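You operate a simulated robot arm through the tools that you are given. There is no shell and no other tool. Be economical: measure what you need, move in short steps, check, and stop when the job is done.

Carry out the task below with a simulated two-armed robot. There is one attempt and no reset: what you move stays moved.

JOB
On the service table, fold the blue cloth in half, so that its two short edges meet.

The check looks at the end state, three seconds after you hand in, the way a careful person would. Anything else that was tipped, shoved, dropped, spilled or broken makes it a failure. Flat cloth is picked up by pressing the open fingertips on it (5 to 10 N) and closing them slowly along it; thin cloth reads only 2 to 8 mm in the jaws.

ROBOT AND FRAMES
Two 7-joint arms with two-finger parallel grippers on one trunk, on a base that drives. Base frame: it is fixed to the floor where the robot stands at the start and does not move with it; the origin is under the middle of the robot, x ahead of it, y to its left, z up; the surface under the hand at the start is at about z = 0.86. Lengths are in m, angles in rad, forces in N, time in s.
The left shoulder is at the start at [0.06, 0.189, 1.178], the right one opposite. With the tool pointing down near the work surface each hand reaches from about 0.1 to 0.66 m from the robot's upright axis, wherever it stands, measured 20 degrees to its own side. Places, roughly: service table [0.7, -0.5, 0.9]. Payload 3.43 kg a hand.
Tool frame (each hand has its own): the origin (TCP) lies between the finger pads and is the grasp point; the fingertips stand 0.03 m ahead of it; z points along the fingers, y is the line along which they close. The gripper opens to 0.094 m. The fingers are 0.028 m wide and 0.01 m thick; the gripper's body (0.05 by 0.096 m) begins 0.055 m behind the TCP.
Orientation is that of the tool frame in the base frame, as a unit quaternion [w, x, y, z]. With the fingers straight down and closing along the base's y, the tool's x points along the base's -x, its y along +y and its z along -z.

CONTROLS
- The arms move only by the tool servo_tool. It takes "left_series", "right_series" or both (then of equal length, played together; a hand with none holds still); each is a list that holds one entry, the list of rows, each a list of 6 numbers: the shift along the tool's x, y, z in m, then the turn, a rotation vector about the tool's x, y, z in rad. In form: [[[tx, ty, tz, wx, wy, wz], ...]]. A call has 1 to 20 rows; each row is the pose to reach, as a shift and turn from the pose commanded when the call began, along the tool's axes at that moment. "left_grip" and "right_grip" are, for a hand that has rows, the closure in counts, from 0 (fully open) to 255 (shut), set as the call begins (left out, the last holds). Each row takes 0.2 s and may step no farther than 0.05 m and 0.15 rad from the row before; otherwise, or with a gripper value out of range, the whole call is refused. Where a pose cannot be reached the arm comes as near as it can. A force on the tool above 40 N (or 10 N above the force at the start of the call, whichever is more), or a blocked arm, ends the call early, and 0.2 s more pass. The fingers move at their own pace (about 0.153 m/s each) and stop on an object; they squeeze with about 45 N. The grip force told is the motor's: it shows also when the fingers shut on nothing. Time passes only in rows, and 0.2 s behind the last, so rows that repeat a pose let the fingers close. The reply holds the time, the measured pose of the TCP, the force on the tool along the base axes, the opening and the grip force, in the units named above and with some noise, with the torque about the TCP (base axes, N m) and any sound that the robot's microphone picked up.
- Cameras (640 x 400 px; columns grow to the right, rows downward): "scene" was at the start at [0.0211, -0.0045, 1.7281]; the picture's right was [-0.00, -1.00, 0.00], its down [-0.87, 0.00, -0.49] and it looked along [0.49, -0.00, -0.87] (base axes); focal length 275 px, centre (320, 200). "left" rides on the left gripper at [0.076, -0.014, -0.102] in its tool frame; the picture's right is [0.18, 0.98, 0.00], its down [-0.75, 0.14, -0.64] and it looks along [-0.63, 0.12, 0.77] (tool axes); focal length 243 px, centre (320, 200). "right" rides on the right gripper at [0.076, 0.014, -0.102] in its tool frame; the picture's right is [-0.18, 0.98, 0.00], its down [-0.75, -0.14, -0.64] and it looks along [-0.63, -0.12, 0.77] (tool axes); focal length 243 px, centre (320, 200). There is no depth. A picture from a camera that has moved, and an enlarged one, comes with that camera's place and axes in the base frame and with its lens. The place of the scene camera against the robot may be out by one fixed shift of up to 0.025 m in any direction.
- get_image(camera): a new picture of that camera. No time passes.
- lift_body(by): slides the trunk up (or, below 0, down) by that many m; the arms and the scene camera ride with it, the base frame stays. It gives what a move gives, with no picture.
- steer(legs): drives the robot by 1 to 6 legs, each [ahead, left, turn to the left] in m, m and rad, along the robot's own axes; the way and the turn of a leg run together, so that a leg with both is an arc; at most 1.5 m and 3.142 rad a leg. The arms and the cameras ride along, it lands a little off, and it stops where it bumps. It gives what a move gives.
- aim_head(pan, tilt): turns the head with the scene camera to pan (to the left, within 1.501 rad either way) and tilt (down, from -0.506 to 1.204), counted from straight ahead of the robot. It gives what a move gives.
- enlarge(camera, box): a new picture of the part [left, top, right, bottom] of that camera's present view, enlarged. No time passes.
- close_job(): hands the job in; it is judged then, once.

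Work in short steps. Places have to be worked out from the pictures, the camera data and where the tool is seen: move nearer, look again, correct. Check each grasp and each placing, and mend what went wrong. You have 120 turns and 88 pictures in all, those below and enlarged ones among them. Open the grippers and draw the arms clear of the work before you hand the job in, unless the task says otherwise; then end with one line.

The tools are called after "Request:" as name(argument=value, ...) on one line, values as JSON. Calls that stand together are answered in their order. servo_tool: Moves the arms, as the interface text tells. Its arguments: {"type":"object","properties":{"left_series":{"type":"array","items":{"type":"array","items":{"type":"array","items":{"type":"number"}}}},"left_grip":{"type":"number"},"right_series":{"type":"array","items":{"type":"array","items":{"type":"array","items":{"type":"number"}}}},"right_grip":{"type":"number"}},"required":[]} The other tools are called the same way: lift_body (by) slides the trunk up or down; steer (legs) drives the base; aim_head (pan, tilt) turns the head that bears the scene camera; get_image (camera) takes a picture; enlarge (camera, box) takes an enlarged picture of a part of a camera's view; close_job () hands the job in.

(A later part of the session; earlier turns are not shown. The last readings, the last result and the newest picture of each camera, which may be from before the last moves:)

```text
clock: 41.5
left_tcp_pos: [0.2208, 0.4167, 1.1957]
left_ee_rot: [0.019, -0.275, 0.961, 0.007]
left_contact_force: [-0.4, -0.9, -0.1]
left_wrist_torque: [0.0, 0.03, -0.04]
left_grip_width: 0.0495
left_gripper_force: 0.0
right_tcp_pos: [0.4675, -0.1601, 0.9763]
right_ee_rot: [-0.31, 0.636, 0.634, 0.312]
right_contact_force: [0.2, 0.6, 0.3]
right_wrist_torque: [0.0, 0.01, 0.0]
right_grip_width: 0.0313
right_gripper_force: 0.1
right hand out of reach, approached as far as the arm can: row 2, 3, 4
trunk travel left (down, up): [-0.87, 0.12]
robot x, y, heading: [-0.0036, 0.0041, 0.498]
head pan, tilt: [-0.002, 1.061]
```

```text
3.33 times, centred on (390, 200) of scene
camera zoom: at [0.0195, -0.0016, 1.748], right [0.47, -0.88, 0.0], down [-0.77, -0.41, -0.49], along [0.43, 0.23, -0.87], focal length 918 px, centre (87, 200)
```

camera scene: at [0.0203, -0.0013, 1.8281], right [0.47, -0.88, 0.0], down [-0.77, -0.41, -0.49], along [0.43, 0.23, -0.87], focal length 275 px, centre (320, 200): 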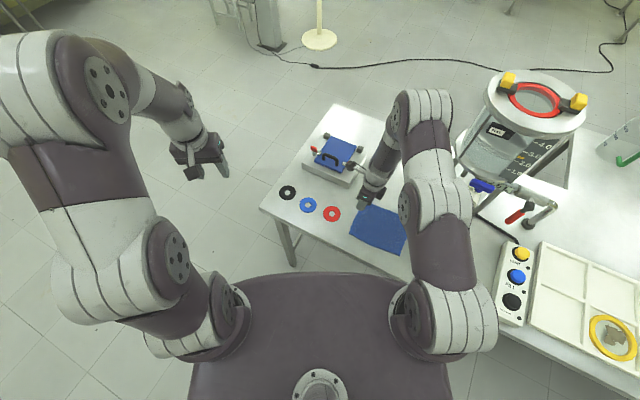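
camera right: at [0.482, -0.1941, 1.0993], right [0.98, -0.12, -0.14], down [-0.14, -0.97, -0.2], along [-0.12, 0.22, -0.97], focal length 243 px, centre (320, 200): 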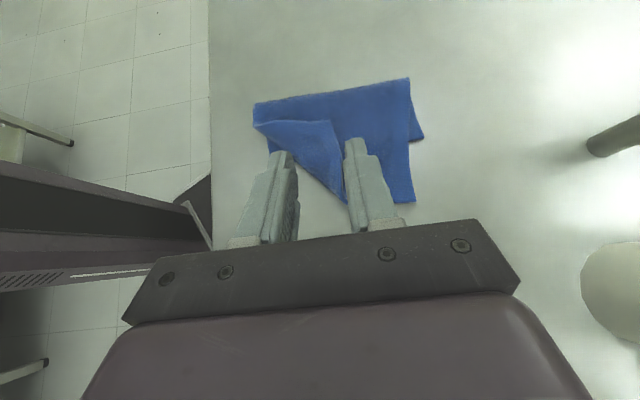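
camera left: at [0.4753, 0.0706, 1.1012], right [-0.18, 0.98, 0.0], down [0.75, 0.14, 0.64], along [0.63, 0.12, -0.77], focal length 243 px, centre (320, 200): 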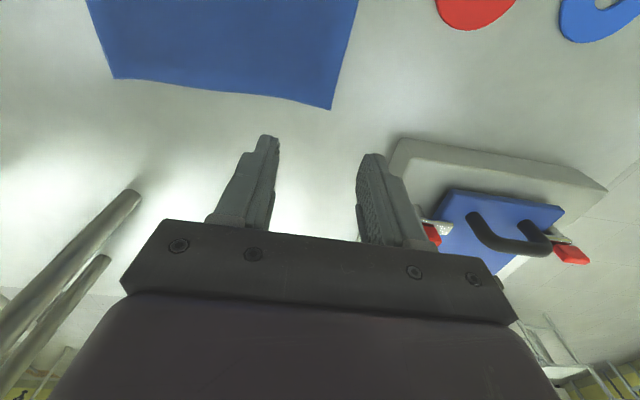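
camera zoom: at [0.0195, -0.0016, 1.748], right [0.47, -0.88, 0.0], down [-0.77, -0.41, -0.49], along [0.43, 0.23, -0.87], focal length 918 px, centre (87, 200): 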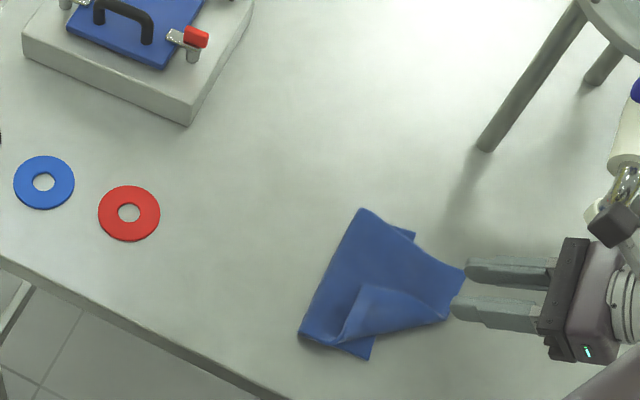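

Mostly good: the far corner lies out flat and the near corner is folded back on itself. I back the hand away to see it all.

Request:
servo_tool(right_series=[[[0.03, 0, -0.02, 0, -0.1, 0], [0.05, 0, -0.03, 0, -0.2, 0], [0.05, 0, -0.05, 0, -0.3, 0], [0.04, 0, -0.08, 0, -0.4, 0], [0.02, 0, -0.12, 0, -0.5, 0]]])

Request:
get_image(camera="right")

Request:
enlarge(camera="scene", box=[340, 160, 440, 250])

```text
clock: 42.7
left_tcp_pos: [0.2208, 0.4166, 1.1956]
left_ee_rot: [0.018, -0.275, 0.961, 0.007]
left_contact_force: [0.2, 0.1, 0.5]
left_wrist_torque: [0.03, -0.01, -0.01]
left_grip_width: 0.0497
left_gripper_force: 0.1
right_tcp_pos: [0.4664, -0.2453, 1.064]
right_ee_rot: [-0.147, 0.691, 0.693, 0.145]
right_contact_force: [0.8, -0.4, 0.2]
right_wrist_torque: [-0.01, -0.02, -0.02]
right_grip_width: 0.0314
right_gripper_force: 0.1
trunk travel left (down, up): [-0.87, 0.12]
robot x, y, heading: [0.0013, -0.0018, 0.495]
head pan, tilt: [-0.002, 1.061]
```

```text
66 pictures are left
camera right: at [0.4816, -0.2161, 1.1886], right [0.98, -0.17, -0.08], down [-0.14, -0.95, 0.28], along [-0.12, -0.26, -0.96], focal length 243 px, centre (320, 200)
```

right: 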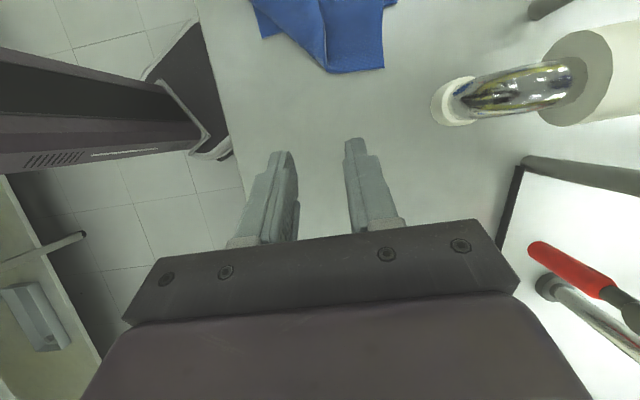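

```text
4.44 times, centred on (390, 205) of scene
camera zoom: at [0.0195, -0.0026, 1.7481], right [0.47, -0.88, 0.0], down [-0.77, -0.41, -0.49], along [0.43, 0.23, -0.87], focal length 1224 px, centre (9, 178)
```

zoom: 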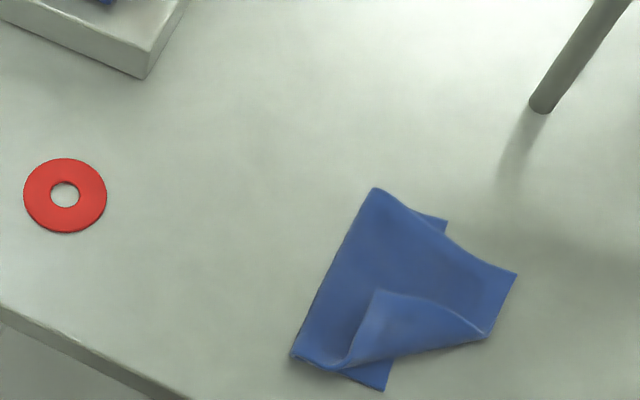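

The fold line is at y≈−0.035 and the top layer overshoots to y≈−0.16, with the near corner flipped on top. The overhang is a single layer, so I'll re-grip it near the far corner (≈0.52, −0.158), lift it back over and re-lay it. First I hover upright there and look.

Request:
servo_tool(right_series=[[[0.01, 0.014, 0.034, 0, -0.104, 0], [0.02, 0.028, 0.068, 0, -0.208, 0], [0.028, 0.042, 0.102, 0, -0.312, 0], [0.035, 0.054, 0.136, 0, -0.416, 0]]], right_grip=165)

Request:
get_image(camera="right")

```text
clock: 43.5
left_tcp_pos: [0.2189, 0.4167, 1.1951]
left_ee_rot: [0.02, -0.273, 0.962, 0.006]
left_contact_force: [-0.5, 0.3, 0.0]
left_wrist_torque: [-0.02, -0.03, -0.01]
left_grip_width: 0.0499
left_gripper_force: 0.1
right_tcp_pos: [0.4949, -0.1916, 1.0012]
right_ee_rot: [-0.063, 0.707, 0.702, 0.06]
right_contact_force: [0.5, 0.3, 0.9]
right_wrist_torque: [0.03, -0.02, 0.01]
right_grip_width: 0.0333
right_gripper_force: 0.1
trunk travel left (down, up): [-0.87, 0.12]
robot x, y, heading: [-0.003, 0.0025, 0.495]
head pan, tilt: [-0.002, 1.061]
stopped in row 3 (right hand): the force on the tool passed its limit at 87 N (the readings are from after the stop); the commanded pose is now the measured one
```

```text
64 pictures are left
camera right: at [0.5107, -0.1343, 1.1146], right [0.98, -0.19, -0.04], down [-0.14, -0.85, 0.5], along [-0.13, -0.49, -0.86], focal length 243 px, centre (320, 200)
```

right: 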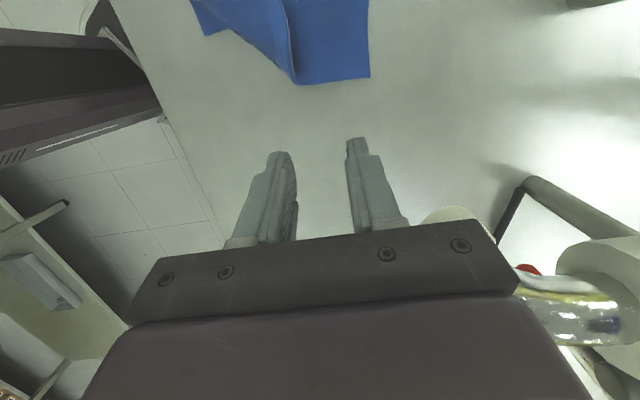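

The hand met something at 87 N, probably the dispenser's tap at the right. I look before moving.

Request:
enlarge(camera="scene", box=[330, 40, 640, 250])

```text
1.90 times, centred on (485, 145) of scene
camera zoom: at [0.0159, -0.0022, 1.748], right [0.47, -0.88, 0.0], down [-0.77, -0.41, -0.49], along [0.43, 0.23, -0.87], focal length 524 px, centre (6, 305)
```

zoom: 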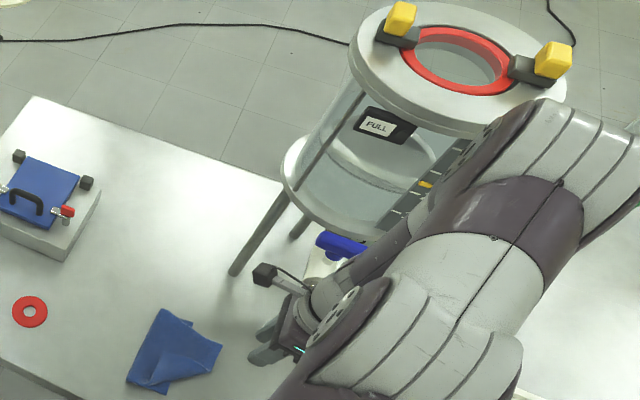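

The forearm is right beside the tap. I back off gently toward the robot and up.

Request:
servo_tool(right_series=[[[0, -0.015, -0.01, 0, 0, 0], [0, -0.03, -0.03, 0, 0, 0], [0, -0.06, -0.05, 0, 0, 0], [0, -0.09, -0.07, 0, 0, 0]]])

Request:
get_image(camera="scene")

```text
clock: 44.5
left_tcp_pos: [0.2215, 0.4168, 1.1952]
left_ee_rot: [0.02, -0.275, 0.961, 0.007]
left_contact_force: [-0.3, -0.3, 0.4]
left_wrist_torque: [-0.04, -0.04, 0.01]
left_grip_width: 0.0497
left_gripper_force: 0.1
right_tcp_pos: [0.4058, -0.2024, 1.0701]
right_ee_rot: [-0.062, 0.707, 0.702, 0.059]
right_contact_force: [-0.7, 0.5, 0.0]
right_wrist_torque: [0.0, -0.03, 0.01]
right_grip_width: 0.0333
right_gripper_force: 0.1
trunk travel left (down, up): [-0.87, 0.12]
robot x, y, heading: [0.0012, 0.0004, 0.499]
head pan, tilt: [-0.002, 1.061]
```

```text
62 pictures are left
camera scene: at [0.0175, -0.0016, 1.7481], right [0.47, -0.88, 0.0], down [-0.77, -0.41, -0.49], along [0.43, 0.23, -0.87], focal length 275 px, centre (320, 200)
```

scene: 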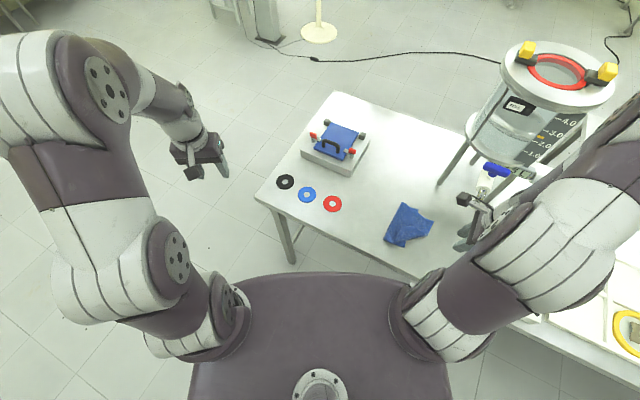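

The dispenser and its tap look unmoved, but the elbow has swung far out to the right. I bring the hand back over in front of the robot before turning.

Request:
servo_tool(right_series=[[[0.035, -0.01, 0, 0, 0, 0], [0.07, -0.02, -0.005, 0, 0, 0], [0.105, -0.025, -0.01, 0, 0, 0], [0.14, -0.025, -0.01, 0, 0, 0], [0.17, -0.025, -0.01, 0, 0, 0]]])

Request:
get_image(camera="scene")

```text
clock: 45.7
left_tcp_pos: [0.2228, 0.4178, 1.1944]
left_ee_rot: [0.019, -0.273, 0.962, 0.007]
left_contact_force: [0.3, 0.2, 0.6]
left_wrist_torque: [-0.02, -0.01, 0.04]
left_grip_width: 0.0496
left_gripper_force: 0.0
right_tcp_pos: [0.3834, -0.0356, 1.1091]
right_ee_rot: [-0.064, 0.707, 0.702, 0.057]
right_contact_force: [-0.1, -0.7, 0.5]
right_wrist_torque: [0.0, -0.03, 0.01]
right_grip_width: 0.0334
right_gripper_force: 0.1
trunk travel left (down, up): [-0.87, 0.12]
robot x, y, heading: [-0.0001, 0.0001, 0.491]
head pan, tilt: [-0.002, 1.061]
```

```text
61 pictures are left
camera scene: at [0.0199, -0.0003, 1.7481], right [0.47, -0.88, 0.0], down [-0.77, -0.41, -0.49], along [0.43, 0.23, -0.87], focal length 275 px, centre (320, 200)
```

scene: 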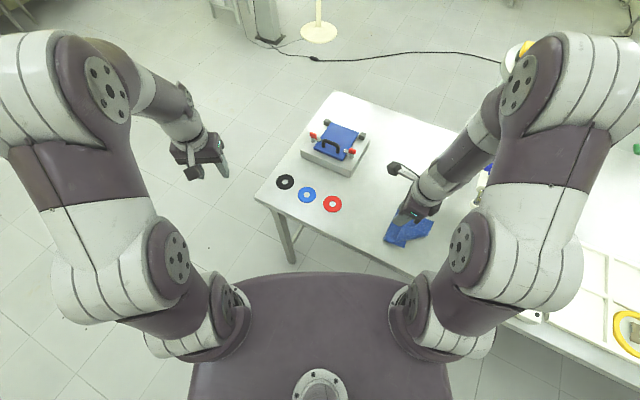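

The tap outlet sits at about (0.56, −0.21, z≈1.0), right beside the overhang, so I won't reach there. Instead I'll grip the folded edge at (0.478, −0.03) and drag the whole bundle left, away from the tap. First I hover and look.

Request:
servo_tool(right_series=[[[-0.004, 0.02, 0.03, -0.002, -0.04, 0.001], [-0.008, 0.04, 0.06, -0.004, -0.08, 0.003], [-0.012, 0.06, 0.095, -0.006, -0.12, 0.005], [-0.017, 0.08, 0.13, -0.008, -0.15, 0.006], [-0.022, 0.095, 0.164, -0.01, -0.171, 0.007], [-0.022, 0.095, 0.164, -0.01, -0.171, 0.007]]])

Request:
get_image(camera="right")

```text
clock: 47.1
left_tcp_pos: [0.2226, 0.4156, 1.1938]
left_ee_rot: [0.019, -0.274, 0.961, 0.007]
left_contact_force: [0.0, 0.0, -0.3]
left_wrist_torque: [-0.02, 0.0, 0.01]
left_grip_width: 0.0497
left_gripper_force: 0.1
right_tcp_pos: [0.4783, -0.0312, 0.9411]
right_ee_rot: [-0.001, 0.712, 0.702, 0.001]
right_contact_force: [0.4, 0.8, -0.5]
right_wrist_torque: [-0.01, 0.01, 0.06]
right_grip_width: 0.0332
right_gripper_force: 0.0
trunk travel left (down, up): [-0.87, 0.12]
robot x, y, heading: [-0.0001, 0.0009, 0.494]
head pan, tilt: [-0.002, 1.061]
```

```text
60 pictures are left
camera right: at [0.4929, 0.0452, 1.0449], right [0.98, -0.2, 0.0], down [-0.15, -0.75, 0.64], along [-0.13, -0.63, -0.77], focal length 243 px, centre (320, 200)
```

right: 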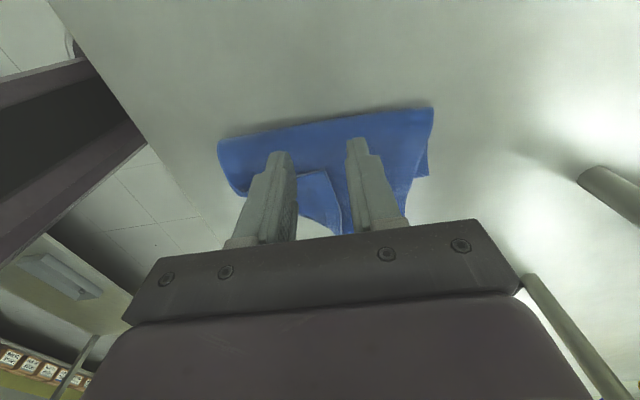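

The fold edge runs at y≈−0.029, which is well aligned. I descend to contact.

Request:
servo_tool(right_series=[[[0, 0, 0.02, 0, 0, 0], [0, 0, 0.035, 0, 0, 0], [0, 0, 0.042, 0, 0, 0], [0, 0, 0.047, 0, 0, 0], [0, 0, 0.047, 0, 0, 0]]])

```text
clock: 48.3
left_tcp_pos: [0.2217, 0.4163, 1.1949]
left_ee_rot: [0.019, -0.274, 0.962, 0.007]
left_contact_force: [0.4, 0.3, 0.4]
left_wrist_torque: [0.04, 0.01, 0.0]
left_grip_width: 0.0495
left_gripper_force: 0.0
right_tcp_pos: [0.4775, -0.0312, 0.8952]
right_ee_rot: [0.0, 0.712, 0.702, 0.002]
right_contact_force: [0.3, -0.2, 8.3]
right_wrist_torque: [-0.04, 0.02, -0.03]
right_grip_width: 0.0329
right_gripper_force: 0.0
trunk travel left (down, up): [-0.87, 0.12]
robot x, y, heading: [0.0012, 0.0021, 0.496]
head pan, tilt: [-0.002, 1.061]
```

Contact is 8.3 N. I close in steps.

Request:
servo_tool(right_series=[[[0, 0, 0, 0, 0, 0]]], right_grip=190)

Request:
servo_tool(right_series=[[[0, 0, 0, 0, 0, 0]]], right_grip=215)

Request:
servo_tool(right_series=[[[0, 0, 0, 0, 0, 0], [0, 0, 0, 0, 0, 0]]], right_grip=255)

```text
clock: 48.7
left_tcp_pos: [0.2229, 0.4156, 1.1946]
left_ee_rot: [0.019, -0.273, 0.962, 0.006]
left_contact_force: [-0.8, 0.1, -0.5]
left_wrist_torque: [0.01, 0.03, -0.04]
left_grip_width: 0.05
left_gripper_force: 0.1
right_tcp_pos: [0.4786, -0.0303, 0.896]
right_ee_rot: [0.001, 0.712, 0.702, 0.001]
right_contact_force: [1.6, 0.7, 8.3]
right_wrist_torque: [-0.07, -0.02, 0.01]
right_grip_width: 0.0239
right_gripper_force: 0.1
trunk travel left (down, up): [-0.87, 0.12]
robot x, y, heading: [-0.0013, -0.0007, 0.497]
head pan, tilt: [-0.002, 1.061]
```

```text
clock: 49.1
left_tcp_pos: [0.2227, 0.4162, 1.1952]
left_ee_rot: [0.019, -0.274, 0.961, 0.007]
left_contact_force: [-0.4, -0.9, -0.3]
left_wrist_torque: [0.0, -0.03, -0.04]
left_grip_width: 0.0496
left_gripper_force: 0.1
right_tcp_pos: [0.4795, -0.0311, 0.8963]
right_ee_rot: [0.0, 0.712, 0.702, 0.002]
right_contact_force: [-0.8, 1.8, 10.8]
right_wrist_torque: [-0.05, 0.0, -0.04]
right_grip_width: 0.0148
right_gripper_force: 0.7
trunk travel left (down, up): [-0.87, 0.12]
robot x, y, heading: [0.0018, -0.0018, 0.488]
head pan, tilt: [-0.002, 1.061]
```

```text
clock: 49.7
left_tcp_pos: [0.2225, 0.4167, 1.1945]
left_ee_rot: [0.019, -0.274, 0.962, 0.007]
left_contact_force: [-0.7, 0.1, -0.5]
left_wrist_torque: [0.0, 0.02, 0.0]
left_grip_width: 0.0495
left_gripper_force: 0.0
right_tcp_pos: [0.479, -0.0312, 0.8961]
right_ee_rot: [0.0, 0.711, 0.703, 0.002]
right_contact_force: [1.4, 0.9, 15.2]
right_wrist_torque: [-0.05, -0.03, -0.02]
right_grip_width: 0.0064
right_gripper_force: 40.3
trunk travel left (down, up): [-0.87, 0.12]
robot x, y, heading: [0.0023, -0.0003, 0.49]
head pan, tilt: [-0.002, 1.061]
```

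It reads 6.4 mm, so both layers are held. I lift slightly and drag left by 0.1 m.

Request:
servo_tool(right_series=[[[0.005, 0, -0.01, 0, 0, 0], [0.02, 0, -0.015, 0, 0, 0], [0.035, 0, -0.015, 0, 0, 0], [0.05, 0, -0.015, 0, 0, 0], [0.065, 0, -0.015, 0, 0, 0], [0.08, 0, -0.015, 0, 0, 0], [0.1, 0, -0.015, 0, 0, 0], [0.1, 0, -0.006, 0, 0, 0]]])

Request:
enlarge(camera="scene", box=[320, 140, 460, 260])

Request:
get_image(camera="right")

```text
clock: 51.5
left_tcp_pos: [0.2232, 0.4171, 1.1943]
left_ee_rot: [0.018, -0.274, 0.962, 0.007]
left_contact_force: [-0.4, -0.2, 0.5]
left_wrist_torque: [0.01, 0.04, 0.01]
left_grip_width: 0.0497
left_gripper_force: 0.0
right_tcp_pos: [0.4792, 0.0685, 0.9016]
right_ee_rot: [0.0, 0.712, 0.702, 0.0]
right_contact_force: [-0.3, -0.3, -0.4]
right_wrist_torque: [-0.01, 0.01, 0.0]
right_grip_width: 0.0058
right_gripper_force: 40.6
trunk travel left (down, up): [-0.87, 0.12]
robot x, y, heading: [0.0004, 0.0041, 0.492]
head pan, tilt: [-0.002, 1.061]
```

```text
3.33 times, centred on (390, 200) of scene
camera zoom: at [0.0209, -0.002, 1.7481], right [0.47, -0.88, 0.0], down [-0.77, -0.41, -0.49], along [0.43, 0.23, -0.87], focal length 918 px, centre (87, 200)
```

zoom: 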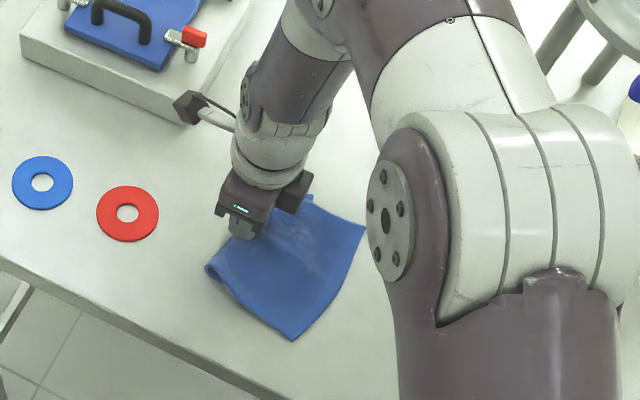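

```text
58 pictures are left
camera right: at [0.4955, 0.1445, 1.0036], right [0.98, -0.2, 0.0], down [-0.15, -0.75, 0.64], along [-0.13, -0.63, -0.77], focal length 243 px, centre (320, 200)
```

right: 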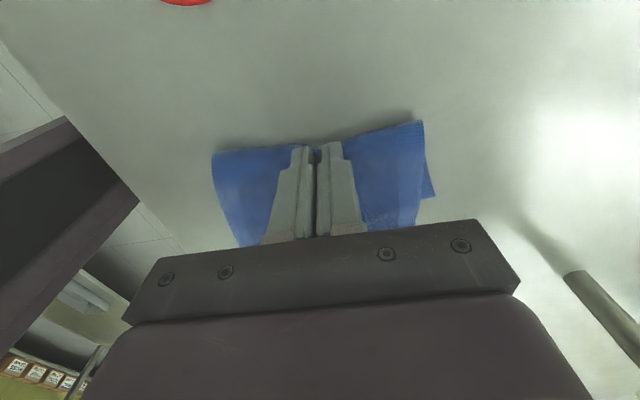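

The drag also unfolded the near flap. I release and lift straight up for a clear view.

Request:
servo_tool(right_series=[[[0, 0, 0.003, 0, 0, 0], [0, 0, 0.003, 0, 0, 0], [0, 0, 0.003, 0, 0, 0]]], right_grip=165)

Request:
servo_tool(right_series=[[[0, 0, -0.02, 0, 0, 0], [0.01, 0, -0.05, 0, 0, 0], [0.02, 0, -0.09, 0, 0, 0], [0.03, 0, -0.13, 0, 0, 0], [0.03, -0.03, -0.16, 0, 0, 0]]])

Request:
enlarge(camera="scene", box=[320, 140, 460, 260])

Request:
get_image(camera="right")

```text
clock: 52.3
left_tcp_pos: [0.223, 0.4158, 1.1947]
left_ee_rot: [0.02, -0.274, 0.961, 0.007]
left_contact_force: [-0.1, 0.5, -1.0]
left_wrist_torque: [0.01, -0.03, 0.03]
left_grip_width: 0.0495
left_gripper_force: 0.1
right_tcp_pos: [0.4797, 0.0685, 0.8986]
right_ee_rot: [0.001, 0.712, 0.702, 0.001]
right_contact_force: [0.9, -1.0, 1.8]
right_wrist_torque: [-0.02, -0.01, -0.01]
right_grip_width: 0.0332
right_gripper_force: 0.1
trunk travel left (down, up): [-0.87, 0.12]
robot x, y, heading: [-0.0008, -0.0011, 0.495]
head pan, tilt: [-0.002, 1.061]
```

```text
clock: 53.5
left_tcp_pos: [0.2211, 0.417, 1.1937]
left_ee_rot: [0.019, -0.274, 0.962, 0.007]
left_contact_force: [0.2, -0.2, 0.2]
left_wrist_torque: [-0.01, -0.05, 0.01]
left_grip_width: 0.0497
left_gripper_force: 0.0
right_tcp_pos: [0.4487, 0.0994, 1.0608]
right_ee_rot: [0.001, 0.712, 0.702, 0.001]
right_contact_force: [0.2, -0.4, -0.1]
right_wrist_torque: [0.01, -0.04, -0.05]
right_grip_width: 0.0332
right_gripper_force: 0.1
trunk travel left (down, up): [-0.87, 0.12]
robot x, y, heading: [-0.0, -0.0022, 0.494]
head pan, tilt: [-0.002, 1.061]
```

```text
3.33 times, centred on (390, 200) of scene
camera zoom: at [0.0175, -0.002, 1.7481], right [0.47, -0.88, 0.0], down [-0.77, -0.41, -0.49], along [0.43, 0.23, -0.87], focal length 918 px, centre (87, 200)
```

zoom: 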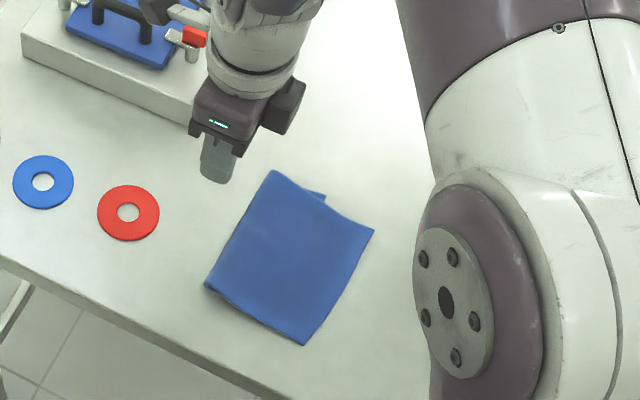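

```text
56 pictures are left
camera right: at [0.4632, 0.1753, 1.1619], right [0.98, -0.2, 0.0], down [-0.15, -0.75, 0.64], along [-0.13, -0.63, -0.77], focal length 243 px, centre (320, 200)
```

right: 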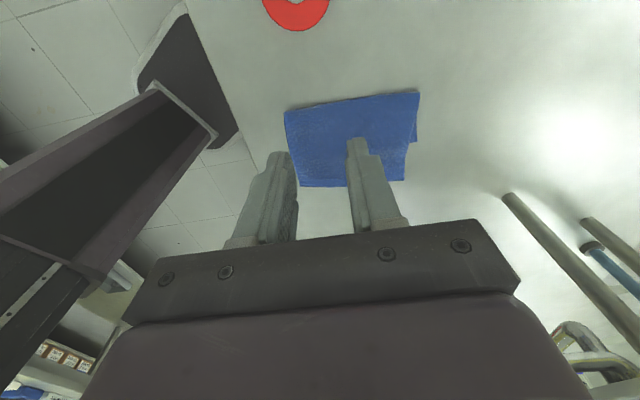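

Now it lies flat: fold at y≈0.07, bottom edge at y≈0.003, top edge at y≈−0.05, so the top overhangs by about 5–6 cm. I'll grip the top edge's middle (0.462, −0.052) with an upright hand, lift it back past y≈0.12, and re-lay it with its edge on y≈0.003. First I hover.

Request:
servo_tool(right_series=[[[-0.03, 0.003, 0.015, 0, 0, 0], [-0.06, 0.006, 0.03, 0, 0, 0], [-0.09, 0.009, 0.055, 0, 0, 0], [-0.12, 0.011, 0.085, 0, 0, 0], [-0.15, 0.013, 0.105, 0, 0, 0], [-0.152, 0.013, 0.12, 0, 0, 0]]])

Request:
get_image(camera="right")

```text
clock: 54.9
left_tcp_pos: [0.2226, 0.4153, 1.194]
left_ee_rot: [0.017, -0.274, 0.962, 0.007]
left_contact_force: [0.5, -0.4, -0.5]
left_wrist_torque: [-0.02, -0.02, 0.04]
left_grip_width: 0.0499
left_gripper_force: 0.0
right_tcp_pos: [0.4616, -0.0523, 0.938]
right_ee_rot: [0.0, 0.713, 0.702, -0.001]
right_contact_force: [0.3, 0.0, 0.2]
right_wrist_torque: [-0.02, 0.0, -0.01]
right_grip_width: 0.0331
right_gripper_force: 0.2
trunk travel left (down, up): [-0.87, 0.12]
robot x, y, heading: [0.0032, 0.0036, 0.492]
head pan, tilt: [-0.002, 1.061]
```

```text
55 pictures are left
camera right: at [0.4773, 0.0242, 1.0394], right [0.98, -0.2, 0.0], down [-0.15, -0.75, 0.64], along [-0.13, -0.63, -0.77], focal length 243 px, centre (320, 200)
```

right: 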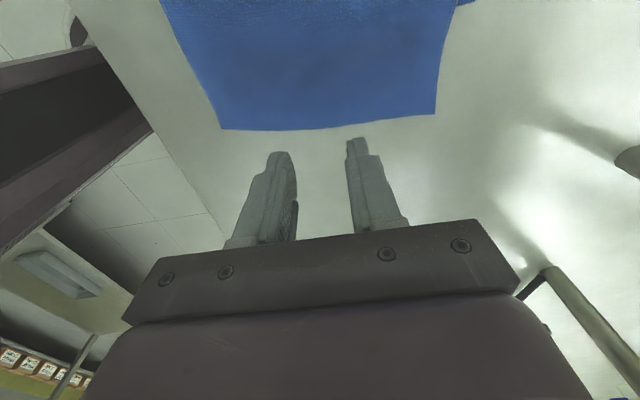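

The top edge's middle is at y≈−0.051, which lines up. I descend to contact on the single layer.

Request:
servo_tool(right_series=[[[0, 0.004, 0.02, 0, 0, 0], [0, 0.004, 0.035, 0, 0, 0], [0, 0.004, 0.041, 0, 0, 0], [0, 0.004, 0.0455, 0, 0, 0], [0, 0.004, 0.0455, 0, 0, 0]]])

```text
clock: 56.1
left_tcp_pos: [0.2236, 0.4155, 1.1939]
left_ee_rot: [0.019, -0.274, 0.962, 0.007]
left_contact_force: [0.0, 0.7, 0.1]
left_wrist_torque: [-0.01, 0.0, 0.0]
left_grip_width: 0.0496
left_gripper_force: 0.0
right_tcp_pos: [0.4642, -0.0528, 0.8923]
right_ee_rot: [0.0, 0.712, 0.702, 0.0]
right_contact_force: [0.0, 0.0, 8.8]
right_wrist_torque: [0.1, 0.05, -0.03]
right_grip_width: 0.0332
right_gripper_force: 0.1
trunk travel left (down, up): [-0.87, 0.12]
robot x, y, heading: [0.0, -0.0016, 0.493]
head pan, tilt: [-0.002, 1.061]
```

Contact is 8.8 N, so I close in steps.

Request:
servo_tool(right_series=[[[0, 0, 0, 0, 0, 0]]], right_grip=190)

Request:
servo_tool(right_series=[[[0, 0, 0, 0, 0, 0]]], right_grip=215)

Request:
servo_tool(right_series=[[[0, 0, 0, 0, 0, 0], [0, 0, 0, 0, 0, 0]]], right_grip=255)

```text
clock: 56.5
left_tcp_pos: [0.2212, 0.417, 1.1949]
left_ee_rot: [0.019, -0.274, 0.962, 0.007]
left_contact_force: [0.5, -0.1, -0.9]
left_wrist_torque: [-0.02, -0.03, -0.03]
left_grip_width: 0.0497
left_gripper_force: 0.1
right_tcp_pos: [0.465, -0.0534, 0.8925]
right_ee_rot: [0.0, 0.712, 0.702, 0.002]
right_contact_force: [0.2, 0.0, 9.9]
right_wrist_torque: [0.09, 0.04, -0.01]
right_grip_width: 0.0233
right_gripper_force: 0.0
trunk travel left (down, up): [-0.87, 0.12]
robot x, y, heading: [0.0024, -0.0021, 0.494]
head pan, tilt: [-0.002, 1.061]
```

```text
clock: 56.9
left_tcp_pos: [0.2222, 0.4158, 1.1943]
left_ee_rot: [0.019, -0.274, 0.962, 0.006]
left_contact_force: [0.1, -0.1, 0.2]
left_wrist_torque: [0.01, -0.01, -0.01]
left_grip_width: 0.0498
left_gripper_force: 0.1
right_tcp_pos: [0.4636, -0.0538, 0.8935]
right_ee_rot: [0.0, 0.712, 0.702, 0.001]
right_contact_force: [0.4, 0.4, 11.3]
right_wrist_torque: [0.13, -0.01, 0.0]
right_grip_width: 0.0138
right_gripper_force: 0.0
trunk travel left (down, up): [-0.87, 0.12]
robot x, y, heading: [-0.002, 0.0015, 0.495]
head pan, tilt: [-0.002, 1.061]
```

```text
clock: 57.5
left_tcp_pos: [0.2215, 0.4167, 1.1947]
left_ee_rot: [0.02, -0.274, 0.961, 0.007]
left_contact_force: [0.3, 0.0, -1.0]
left_wrist_torque: [-0.02, -0.02, 0.02]
left_grip_width: 0.0498
left_gripper_force: 0.0
right_tcp_pos: [0.4647, -0.0513, 0.8926]
right_ee_rot: [0.001, 0.712, 0.702, 0.0]
right_contact_force: [1.0, 0.2, 9.9]
right_wrist_torque: [0.14, 0.01, -0.02]
right_grip_width: 0.0032
right_gripper_force: 38.3
trunk travel left (down, up): [-0.87, 0.12]
robot x, y, heading: [-0.0009, -0.0003, 0.496]
head pan, tilt: [-0.002, 1.061]
```

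It's held at 3.2 mm. I lift the edge back over to the left, past the future fold line, and look.

Request:
servo_tool(right_series=[[[0.005, 0, -0.02, 0, 0, 0], [0.012, 0, -0.035, 0, 0, 0], [0.025, 0, -0.052, 0, 0, 0], [0.045, 0, -0.067, 0, 0, 0], [0.07, 0, -0.08, 0, 0, 0], [0.1, 0, -0.089, 0, 0, 0], [0.13, 0, -0.094, 0, 0, 0], [0.155, 0, -0.094, 0, 0, 0], [0.175, 0, -0.085, 0, 0, 0], [0.175, 0, -0.085, 0, 0, 0]]])

Request:
get_image(camera="right")

Request:
enlarge(camera="scene", box=[320, 140, 460, 260])

```text
clock: 59.7
left_tcp_pos: [0.2232, 0.4164, 1.1931]
left_ee_rot: [0.018, -0.274, 0.962, 0.007]
left_contact_force: [0.1, -0.3, 0.7]
left_wrist_torque: [0.02, 0.03, 0.0]
left_grip_width: 0.0499
left_gripper_force: 0.1
right_tcp_pos: [0.4679, 0.1221, 0.9788]
right_ee_rot: [-0.001, 0.712, 0.703, 0.001]
right_contact_force: [-0.6, 0.5, 0.1]
right_wrist_torque: [-0.02, 0.02, -0.05]
right_grip_width: 0.0034
right_gripper_force: 37.9
trunk travel left (down, up): [-0.87, 0.12]
robot x, y, heading: [0.0007, -0.0014, 0.493]
head pan, tilt: [-0.002, 1.061]
```

```text
54 pictures are left
camera right: at [0.4828, 0.198, 1.0803], right [0.98, -0.2, 0.0], down [-0.15, -0.75, 0.64], along [-0.13, -0.63, -0.77], focal length 243 px, centre (320, 200)
```

right: 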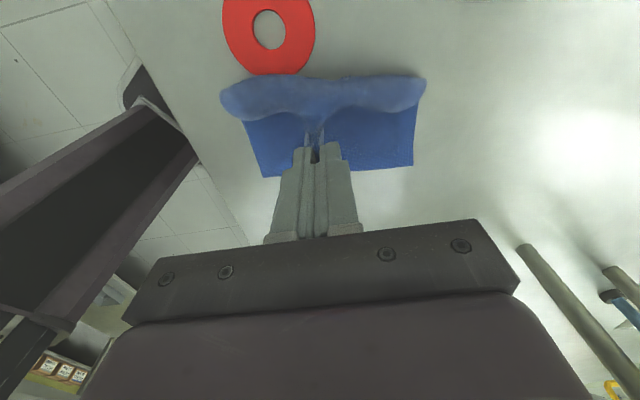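

```text
3.33 times, centred on (390, 200) of scene
camera zoom: at [0.0204, -0.0021, 1.7481], right [0.47, -0.88, 0.0], down [-0.77, -0.41, -0.49], along [0.43, 0.23, -0.87], focal length 918 px, centre (87, 200)
```

zoom: 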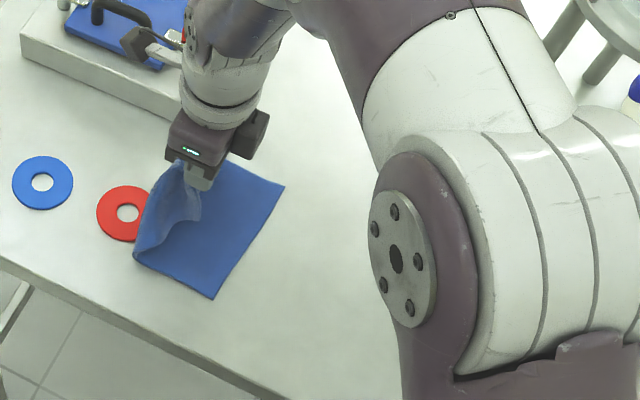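

The bottom edge is now at y≈0.056 at mid-length (it slid a little), so the top edge must land there. I lay it down with a vertical hand, ending at tip y≈0.054.

Request:
servo_tool(right_series=[[[-0.007, 0, 0, 0, 0, 0], [-0.015, 0, 0.002, 0, 0, 0], [-0.022, 0, 0.005, 0, 0, 0], [-0.03, 0, 0.01, 0, 0, 0], [-0.037, 0, 0.016, 0, 0, 0], [-0.044, 0, 0.023, 0, 0, 0], [-0.05, 0, 0.032, 0, 0, 0], [-0.06, 0, 0.05, 0, 0, 0], [-0.066, 0, 0.065, 0, 0, 0], [-0.068, 0, 0.073, 0, 0, 0], [-0.068, 0, 0.073, 0, 0, 0]]])

Request:
get_image(camera="right")

Request:
enlarge(camera="scene", box=[320, 140, 460, 260])

```text
clock: 62.1
left_tcp_pos: [0.2231, 0.4154, 1.194]
left_ee_rot: [0.019, -0.273, 0.962, 0.007]
left_contact_force: [0.4, -0.3, -0.1]
left_wrist_torque: [0.02, 0.0, 0.02]
left_grip_width: 0.0496
left_gripper_force: 0.0
right_tcp_pos: [0.4677, 0.0529, 0.9034]
right_ee_rot: [0.0, 0.712, 0.702, 0.0]
right_contact_force: [-0.4, 0.0, -0.3]
right_wrist_torque: [-0.03, 0.03, -0.02]
right_grip_width: 0.0033
right_gripper_force: 38.0
trunk travel left (down, up): [-0.87, 0.12]
robot x, y, heading: [0.0024, -0.0036, 0.493]
head pan, tilt: [-0.002, 1.061]
```

```text
52 pictures are left
camera right: at [0.4823, 0.1297, 1.0065], right [0.98, -0.2, 0.0], down [-0.15, -0.75, 0.64], along [-0.13, -0.63, -0.77], focal length 243 px, centre (320, 200)
```

right: 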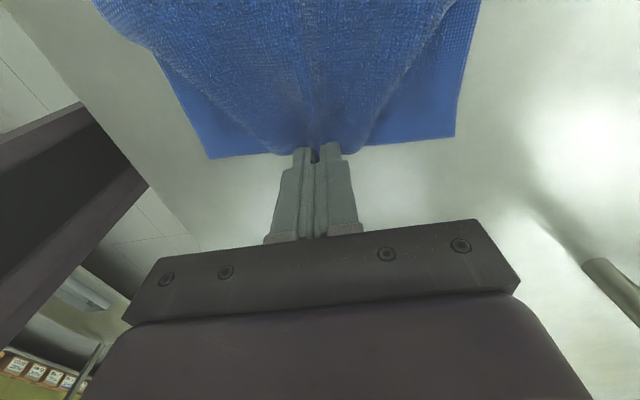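

```text
3.33 times, centred on (390, 200) of scene
camera zoom: at [0.0205, -0.0017, 1.7481], right [0.47, -0.88, 0.0], down [-0.77, -0.41, -0.49], along [0.43, 0.23, -0.87], focal length 918 px, centre (87, 200)
```

zoom: 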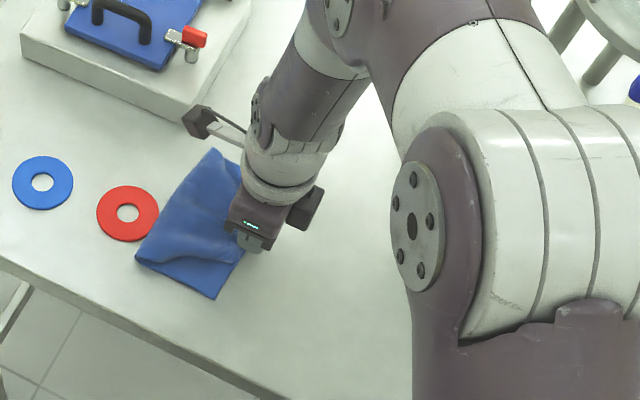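

The held point is exactly over the bottom edge. I lower the last bit, open, and rise straight up.

Request:
servo_tool(right_series=[[[0, 0, 0.004, 0, 0, 0], [0, 0, 0.008, 0, 0, 0], [0, 0, 0.008, 0, 0, 0]]])

Request:
servo_tool(right_series=[[[0, 0, 0, 0, 0, 0], [0, 0, 0, 0, 0, 0]]], right_grip=200)

Request:
servo_tool(right_series=[[[0, 0, -0.01, 0, 0, 0], [0, 0, -0.03, 0, 0, 0], [0, 0, -0.06, 0, 0, 0]]])

Request:
get_image(camera="right")

Request:
enlarge(camera="scene", box=[320, 140, 460, 260])

```text
clock: 62.9
left_tcp_pos: [0.2237, 0.4157, 1.1941]
left_ee_rot: [0.019, -0.275, 0.961, 0.008]
left_contact_force: [0.1, -0.1, -0.8]
left_wrist_torque: [0.01, 0.0, -0.03]
left_grip_width: 0.0494
left_gripper_force: 0.0
right_tcp_pos: [0.4665, 0.0535, 0.8971]
right_ee_rot: [0.001, 0.712, 0.702, 0.002]
right_contact_force: [0.3, 0.4, 4.9]
right_wrist_torque: [0.05, -0.02, -0.08]
right_grip_width: 0.0031
right_gripper_force: 37.8
trunk travel left (down, up): [-0.87, 0.12]
robot x, y, heading: [0.0011, 0.0013, 0.498]
head pan, tilt: [-0.002, 1.061]
```

```text
clock: 63.5
left_tcp_pos: [0.2238, 0.417, 1.194]
left_ee_rot: [0.019, -0.274, 0.962, 0.006]
left_contact_force: [-0.3, 0.0, 0.0]
left_wrist_torque: [-0.01, 0.02, -0.01]
left_grip_width: 0.0498
left_gripper_force: 0.1
right_tcp_pos: [0.4652, 0.0544, 0.8959]
right_ee_rot: [0.001, 0.713, 0.702, 0.0]
right_contact_force: [-1.9, 0.5, 5.3]
right_wrist_torque: [0.02, 0.03, -0.03]
right_grip_width: 0.0185
right_gripper_force: 0.1
trunk travel left (down, up): [-0.87, 0.12]
robot x, y, heading: [-0.0007, -0.0019, 0.498]
head pan, tilt: [-0.002, 1.061]
```

```text
clock: 64.3
left_tcp_pos: [0.2226, 0.416, 1.1942]
left_ee_rot: [0.018, -0.274, 0.961, 0.008]
left_contact_force: [0.2, 0.8, -1.1]
left_wrist_torque: [0.0, -0.03, 0.0]
left_grip_width: 0.0498
left_gripper_force: 0.0
right_tcp_pos: [0.4651, 0.0528, 0.9564]
right_ee_rot: [0.0, 0.712, 0.702, 0.001]
right_contact_force: [-0.9, -0.2, 0.2]
right_wrist_torque: [-0.04, -0.01, -0.03]
right_grip_width: 0.0204
right_gripper_force: 0.0
trunk travel left (down, up): [-0.87, 0.12]
robot x, y, heading: [-0.0012, -0.0004, 0.495]
head pan, tilt: [-0.002, 1.061]
```

```text
50 pictures are left
camera right: at [0.4813, 0.1291, 1.059], right [0.98, -0.2, 0.0], down [-0.15, -0.75, 0.64], along [-0.13, -0.63, -0.77], focal length 243 px, centre (320, 200)
```

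right: 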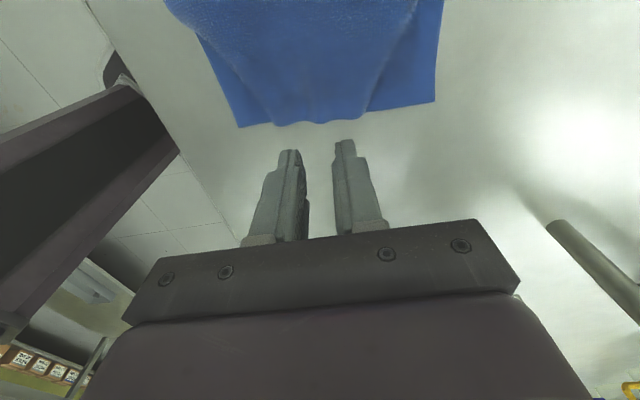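

```text
3.33 times, centred on (390, 200) of scene
camera zoom: at [0.0195, -0.002, 1.748], right [0.47, -0.88, 0.0], down [-0.77, -0.41, -0.49], along [0.43, 0.23, -0.87], focal length 918 px, centre (87, 200)
```

zoom: 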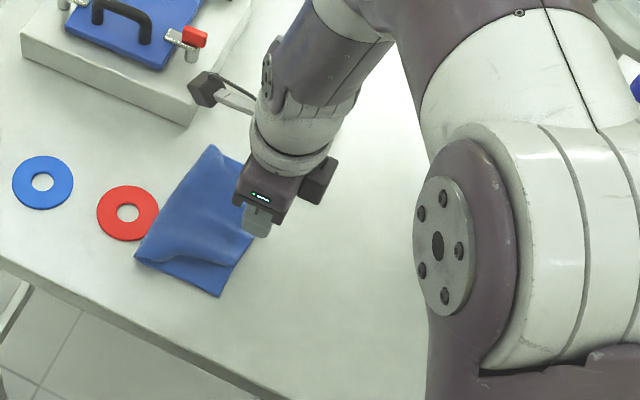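

The edge middle is matched, but the top layer's corners trail inward. I raise and pull back to view the whole.

Request:
servo_tool(right_series=[[[0, 0, -0.03, 0, 0, 0], [0.0, 0, -0.06, 0, 0, 0], [-0.02, 0, -0.09, 0, 0, 0], [-0.05, 0, -0.1, 0, 0, 0], [-0.09, 0, -0.1, 0, 0, 0]]])

Request:
get_image(camera="right")

Request:
enlarge(camera="scene", box=[325, 160, 405, 240])

```text
clock: 65.5
left_tcp_pos: [0.2223, 0.4149, 1.1954]
left_ee_rot: [0.019, -0.274, 0.962, 0.007]
left_contact_force: [-0.7, 0.3, 0.2]
left_wrist_torque: [0.01, 0.02, 0.01]
left_grip_width: 0.0498
left_gripper_force: 0.0
right_tcp_pos: [0.4645, -0.0384, 1.0561]
right_ee_rot: [-0.001, 0.712, 0.702, 0.0]
right_contact_force: [0.1, 0.0, -0.5]
right_wrist_torque: [0.0, -0.01, -0.01]
right_grip_width: 0.0203
right_gripper_force: 0.0
trunk travel left (down, up): [-0.87, 0.12]
robot x, y, heading: [0.0003, 0.0006, 0.495]
head pan, tilt: [-0.002, 1.061]
```

```text
48 pictures are left
camera right: at [0.4807, 0.0379, 1.1588], right [0.98, -0.2, 0.0], down [-0.15, -0.75, 0.64], along [-0.13, -0.63, -0.77], focal length 243 px, centre (320, 200)
```

right: 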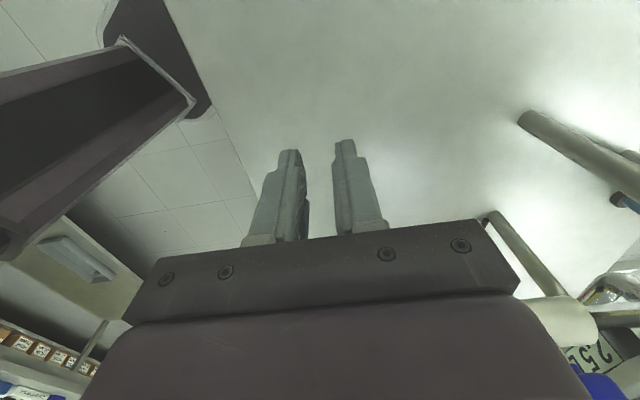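

```text
5.00 times, centred on (365, 200) of scene
camera zoom: at [0.0206, -0.0034, 1.7481], right [0.47, -0.88, 0.0], down [-0.77, -0.41, -0.49], along [0.43, 0.23, -0.87], focal length 1377 px, centre (95, 200)
```

zoom: 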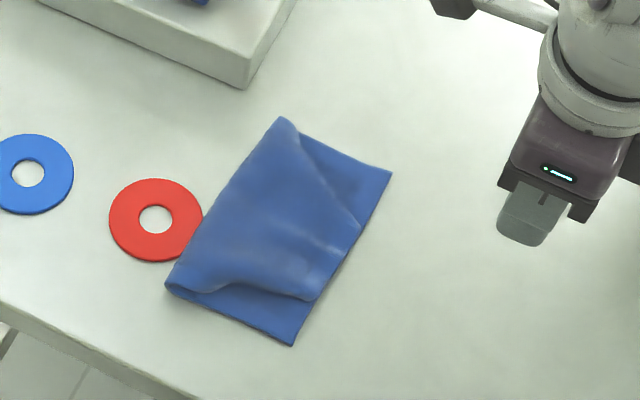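

Both top corners are tucked under. Earlier, dragging by the folded edge straightened everything, so I'll grip the fold itself at about (0.482, 0.140), lift it so both halves hang and untuck, move right, and lay it down moving left. First I hover over the fold, staying clear of the red ring.

Request:
servo_tool(right_series=[[[0.035, 0.003, 0.01, 0, 0, 0], [0.07, 0.006, 0.02, 0, 0, 0], [0.105, 0.01, 0.035, 0, 0, 0], [0.14, 0.014, 0.06, 0, 0, 0], [0.17, 0.0175, 0.085, 0, 0, 0], [0.178, 0.0175, 0.106, 0, 0, 0]]], right_grip=165)

Request:
get_image(camera="right")

```text
clock: 66.9
left_tcp_pos: [0.2235, 0.4158, 1.1944]
left_ee_rot: [0.02, -0.274, 0.961, 0.007]
left_contact_force: [0.7, 0.1, -0.5]
left_wrist_torque: [0.04, 0.0, 0.03]
left_grip_width: 0.0499
left_gripper_force: 0.1
right_tcp_pos: [0.4843, 0.1417, 0.95]
right_ee_rot: [0.0, 0.712, 0.702, 0.0]
right_contact_force: [0.7, -0.3, 0.5]
right_wrist_torque: [0.02, 0.0, -0.01]
right_grip_width: 0.0332
right_gripper_force: 0.1
trunk travel left (down, up): [-0.87, 0.12]
robot x, y, heading: [-0.0019, -0.0008, 0.486]
head pan, tilt: [-0.002, 1.061]
```

```text
46 pictures are left
camera right: at [0.5007, 0.2173, 1.0526], right [0.98, -0.2, 0.0], down [-0.15, -0.75, 0.64], along [-0.13, -0.63, -0.77], focal length 243 px, centre (320, 200)
```

right: 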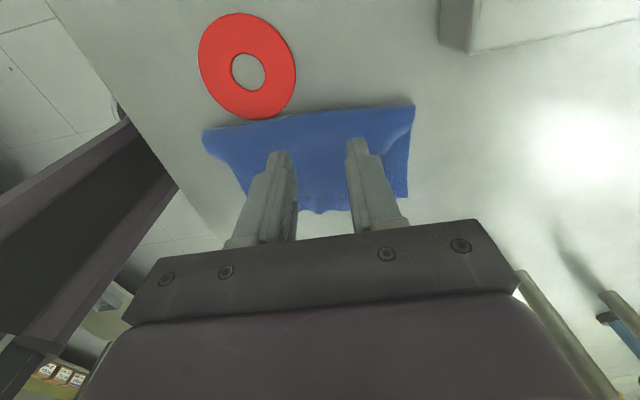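

The fold edge at mid is y≈0.152, and the ring is clear of the fingers. I descend to contact.

Request:
servo_tool(right_series=[[[0.002, 0, 0.02, 0, 0, 0], [0.002, 0, 0.04, 0, 0, 0], [0.002, 0, 0.048, 0, 0, 0], [0.002, 0, 0.054, 0, 0, 0], [0.002, 0, 0.056, 0, 0, 0]]])

```text
clock: 68.1
left_tcp_pos: [0.2227, 0.4147, 1.195]
left_ee_rot: [0.019, -0.274, 0.962, 0.007]
left_contact_force: [-0.2, -0.7, -0.7]
left_wrist_torque: [-0.01, 0.0, 0.01]
left_grip_width: 0.0497
left_gripper_force: 0.2
right_tcp_pos: [0.4831, 0.1438, 0.8957]
right_ee_rot: [0.001, 0.712, 0.702, 0.003]
right_contact_force: [1.9, -0.7, 8.9]
right_wrist_torque: [-0.1, 0.04, 0.0]
right_grip_width: 0.0329
right_gripper_force: 0.0
trunk travel left (down, up): [-0.87, 0.12]
robot x, y, heading: [0.0003, -0.0014, 0.491]
head pan, tilt: [-0.002, 1.061]
```

Contact is 8.9 N, so I close slowly.

Request:
servo_tool(right_series=[[[0, 0, 0, 0, 0, 0]]], right_grip=190)

Request:
servo_tool(right_series=[[[0, 0, 0, 0, 0, 0]]], right_grip=215)

Request:
servo_tool(right_series=[[[0, 0, 0, 0, 0, 0], [0, 0, 0, 0, 0, 0]]], right_grip=255)

Request:
get_image(camera="right")

```text
clock: 68.5
left_tcp_pos: [0.2228, 0.4169, 1.1949]
left_ee_rot: [0.019, -0.274, 0.961, 0.007]
left_contact_force: [0.1, 0.2, 0.2]
left_wrist_torque: [-0.01, 0.0, 0.02]
left_grip_width: 0.0498
left_gripper_force: 0.0
right_tcp_pos: [0.4848, 0.1442, 0.8947]
right_ee_rot: [0.001, 0.712, 0.702, 0.002]
right_contact_force: [0.8, 0.6, 10.6]
right_wrist_torque: [-0.1, -0.03, -0.01]
right_grip_width: 0.0236
right_gripper_force: 0.1
trunk travel left (down, up): [-0.87, 0.12]
robot x, y, heading: [0.0015, 0.0022, 0.491]
head pan, tilt: [-0.002, 1.061]
```

```text
clock: 68.9
left_tcp_pos: [0.2212, 0.4156, 1.1959]
left_ee_rot: [0.019, -0.274, 0.962, 0.006]
left_contact_force: [-0.5, -0.6, -0.9]
left_wrist_torque: [-0.03, 0.01, -0.03]
left_grip_width: 0.0494
left_gripper_force: 0.0
right_tcp_pos: [0.4851, 0.1432, 0.8963]
right_ee_rot: [0.001, 0.712, 0.702, 0.001]
right_contact_force: [0.4, 0.2, 15.5]
right_wrist_torque: [-0.06, -0.07, 0.01]
right_grip_width: 0.0148
right_gripper_force: 0.0
trunk travel left (down, up): [-0.87, 0.12]
robot x, y, heading: [-0.0004, -0.001, 0.493]
head pan, tilt: [-0.002, 1.061]
```

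```text
clock: 69.5
left_tcp_pos: [0.2222, 0.4154, 1.1953]
left_ee_rot: [0.019, -0.274, 0.962, 0.006]
left_contact_force: [-0.1, 0.1, -0.2]
left_wrist_torque: [-0.01, -0.01, 0.03]
left_grip_width: 0.0497
left_gripper_force: 0.1
right_tcp_pos: [0.4837, 0.1429, 0.8958]
right_ee_rot: [0.0, 0.712, 0.702, 0.002]
right_contact_force: [0.6, 1.0, 16.3]
right_wrist_torque: [-0.09, -0.02, -0.04]
right_grip_width: 0.0072
right_gripper_force: 40.9
trunk travel left (down, up): [-0.87, 0.12]
robot x, y, heading: [0.0036, -0.0007, 0.49]
head pan, tilt: [-0.002, 1.061]
```

```text
45 pictures are left
camera right: at [0.4995, 0.2198, 0.9979], right [0.98, -0.2, 0.0], down [-0.15, -0.75, 0.64], along [-0.13, -0.63, -0.77], focal length 243 px, centre (320, 200)
```

right: 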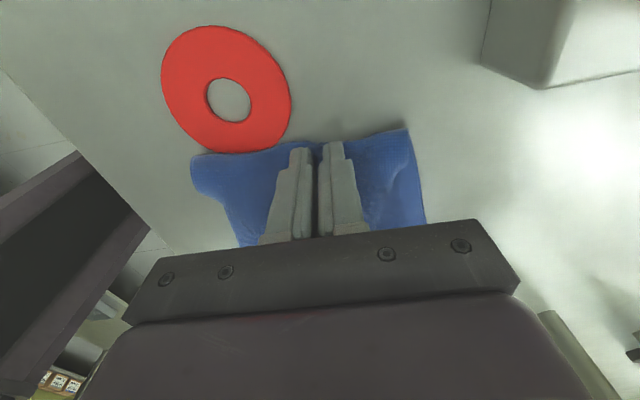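

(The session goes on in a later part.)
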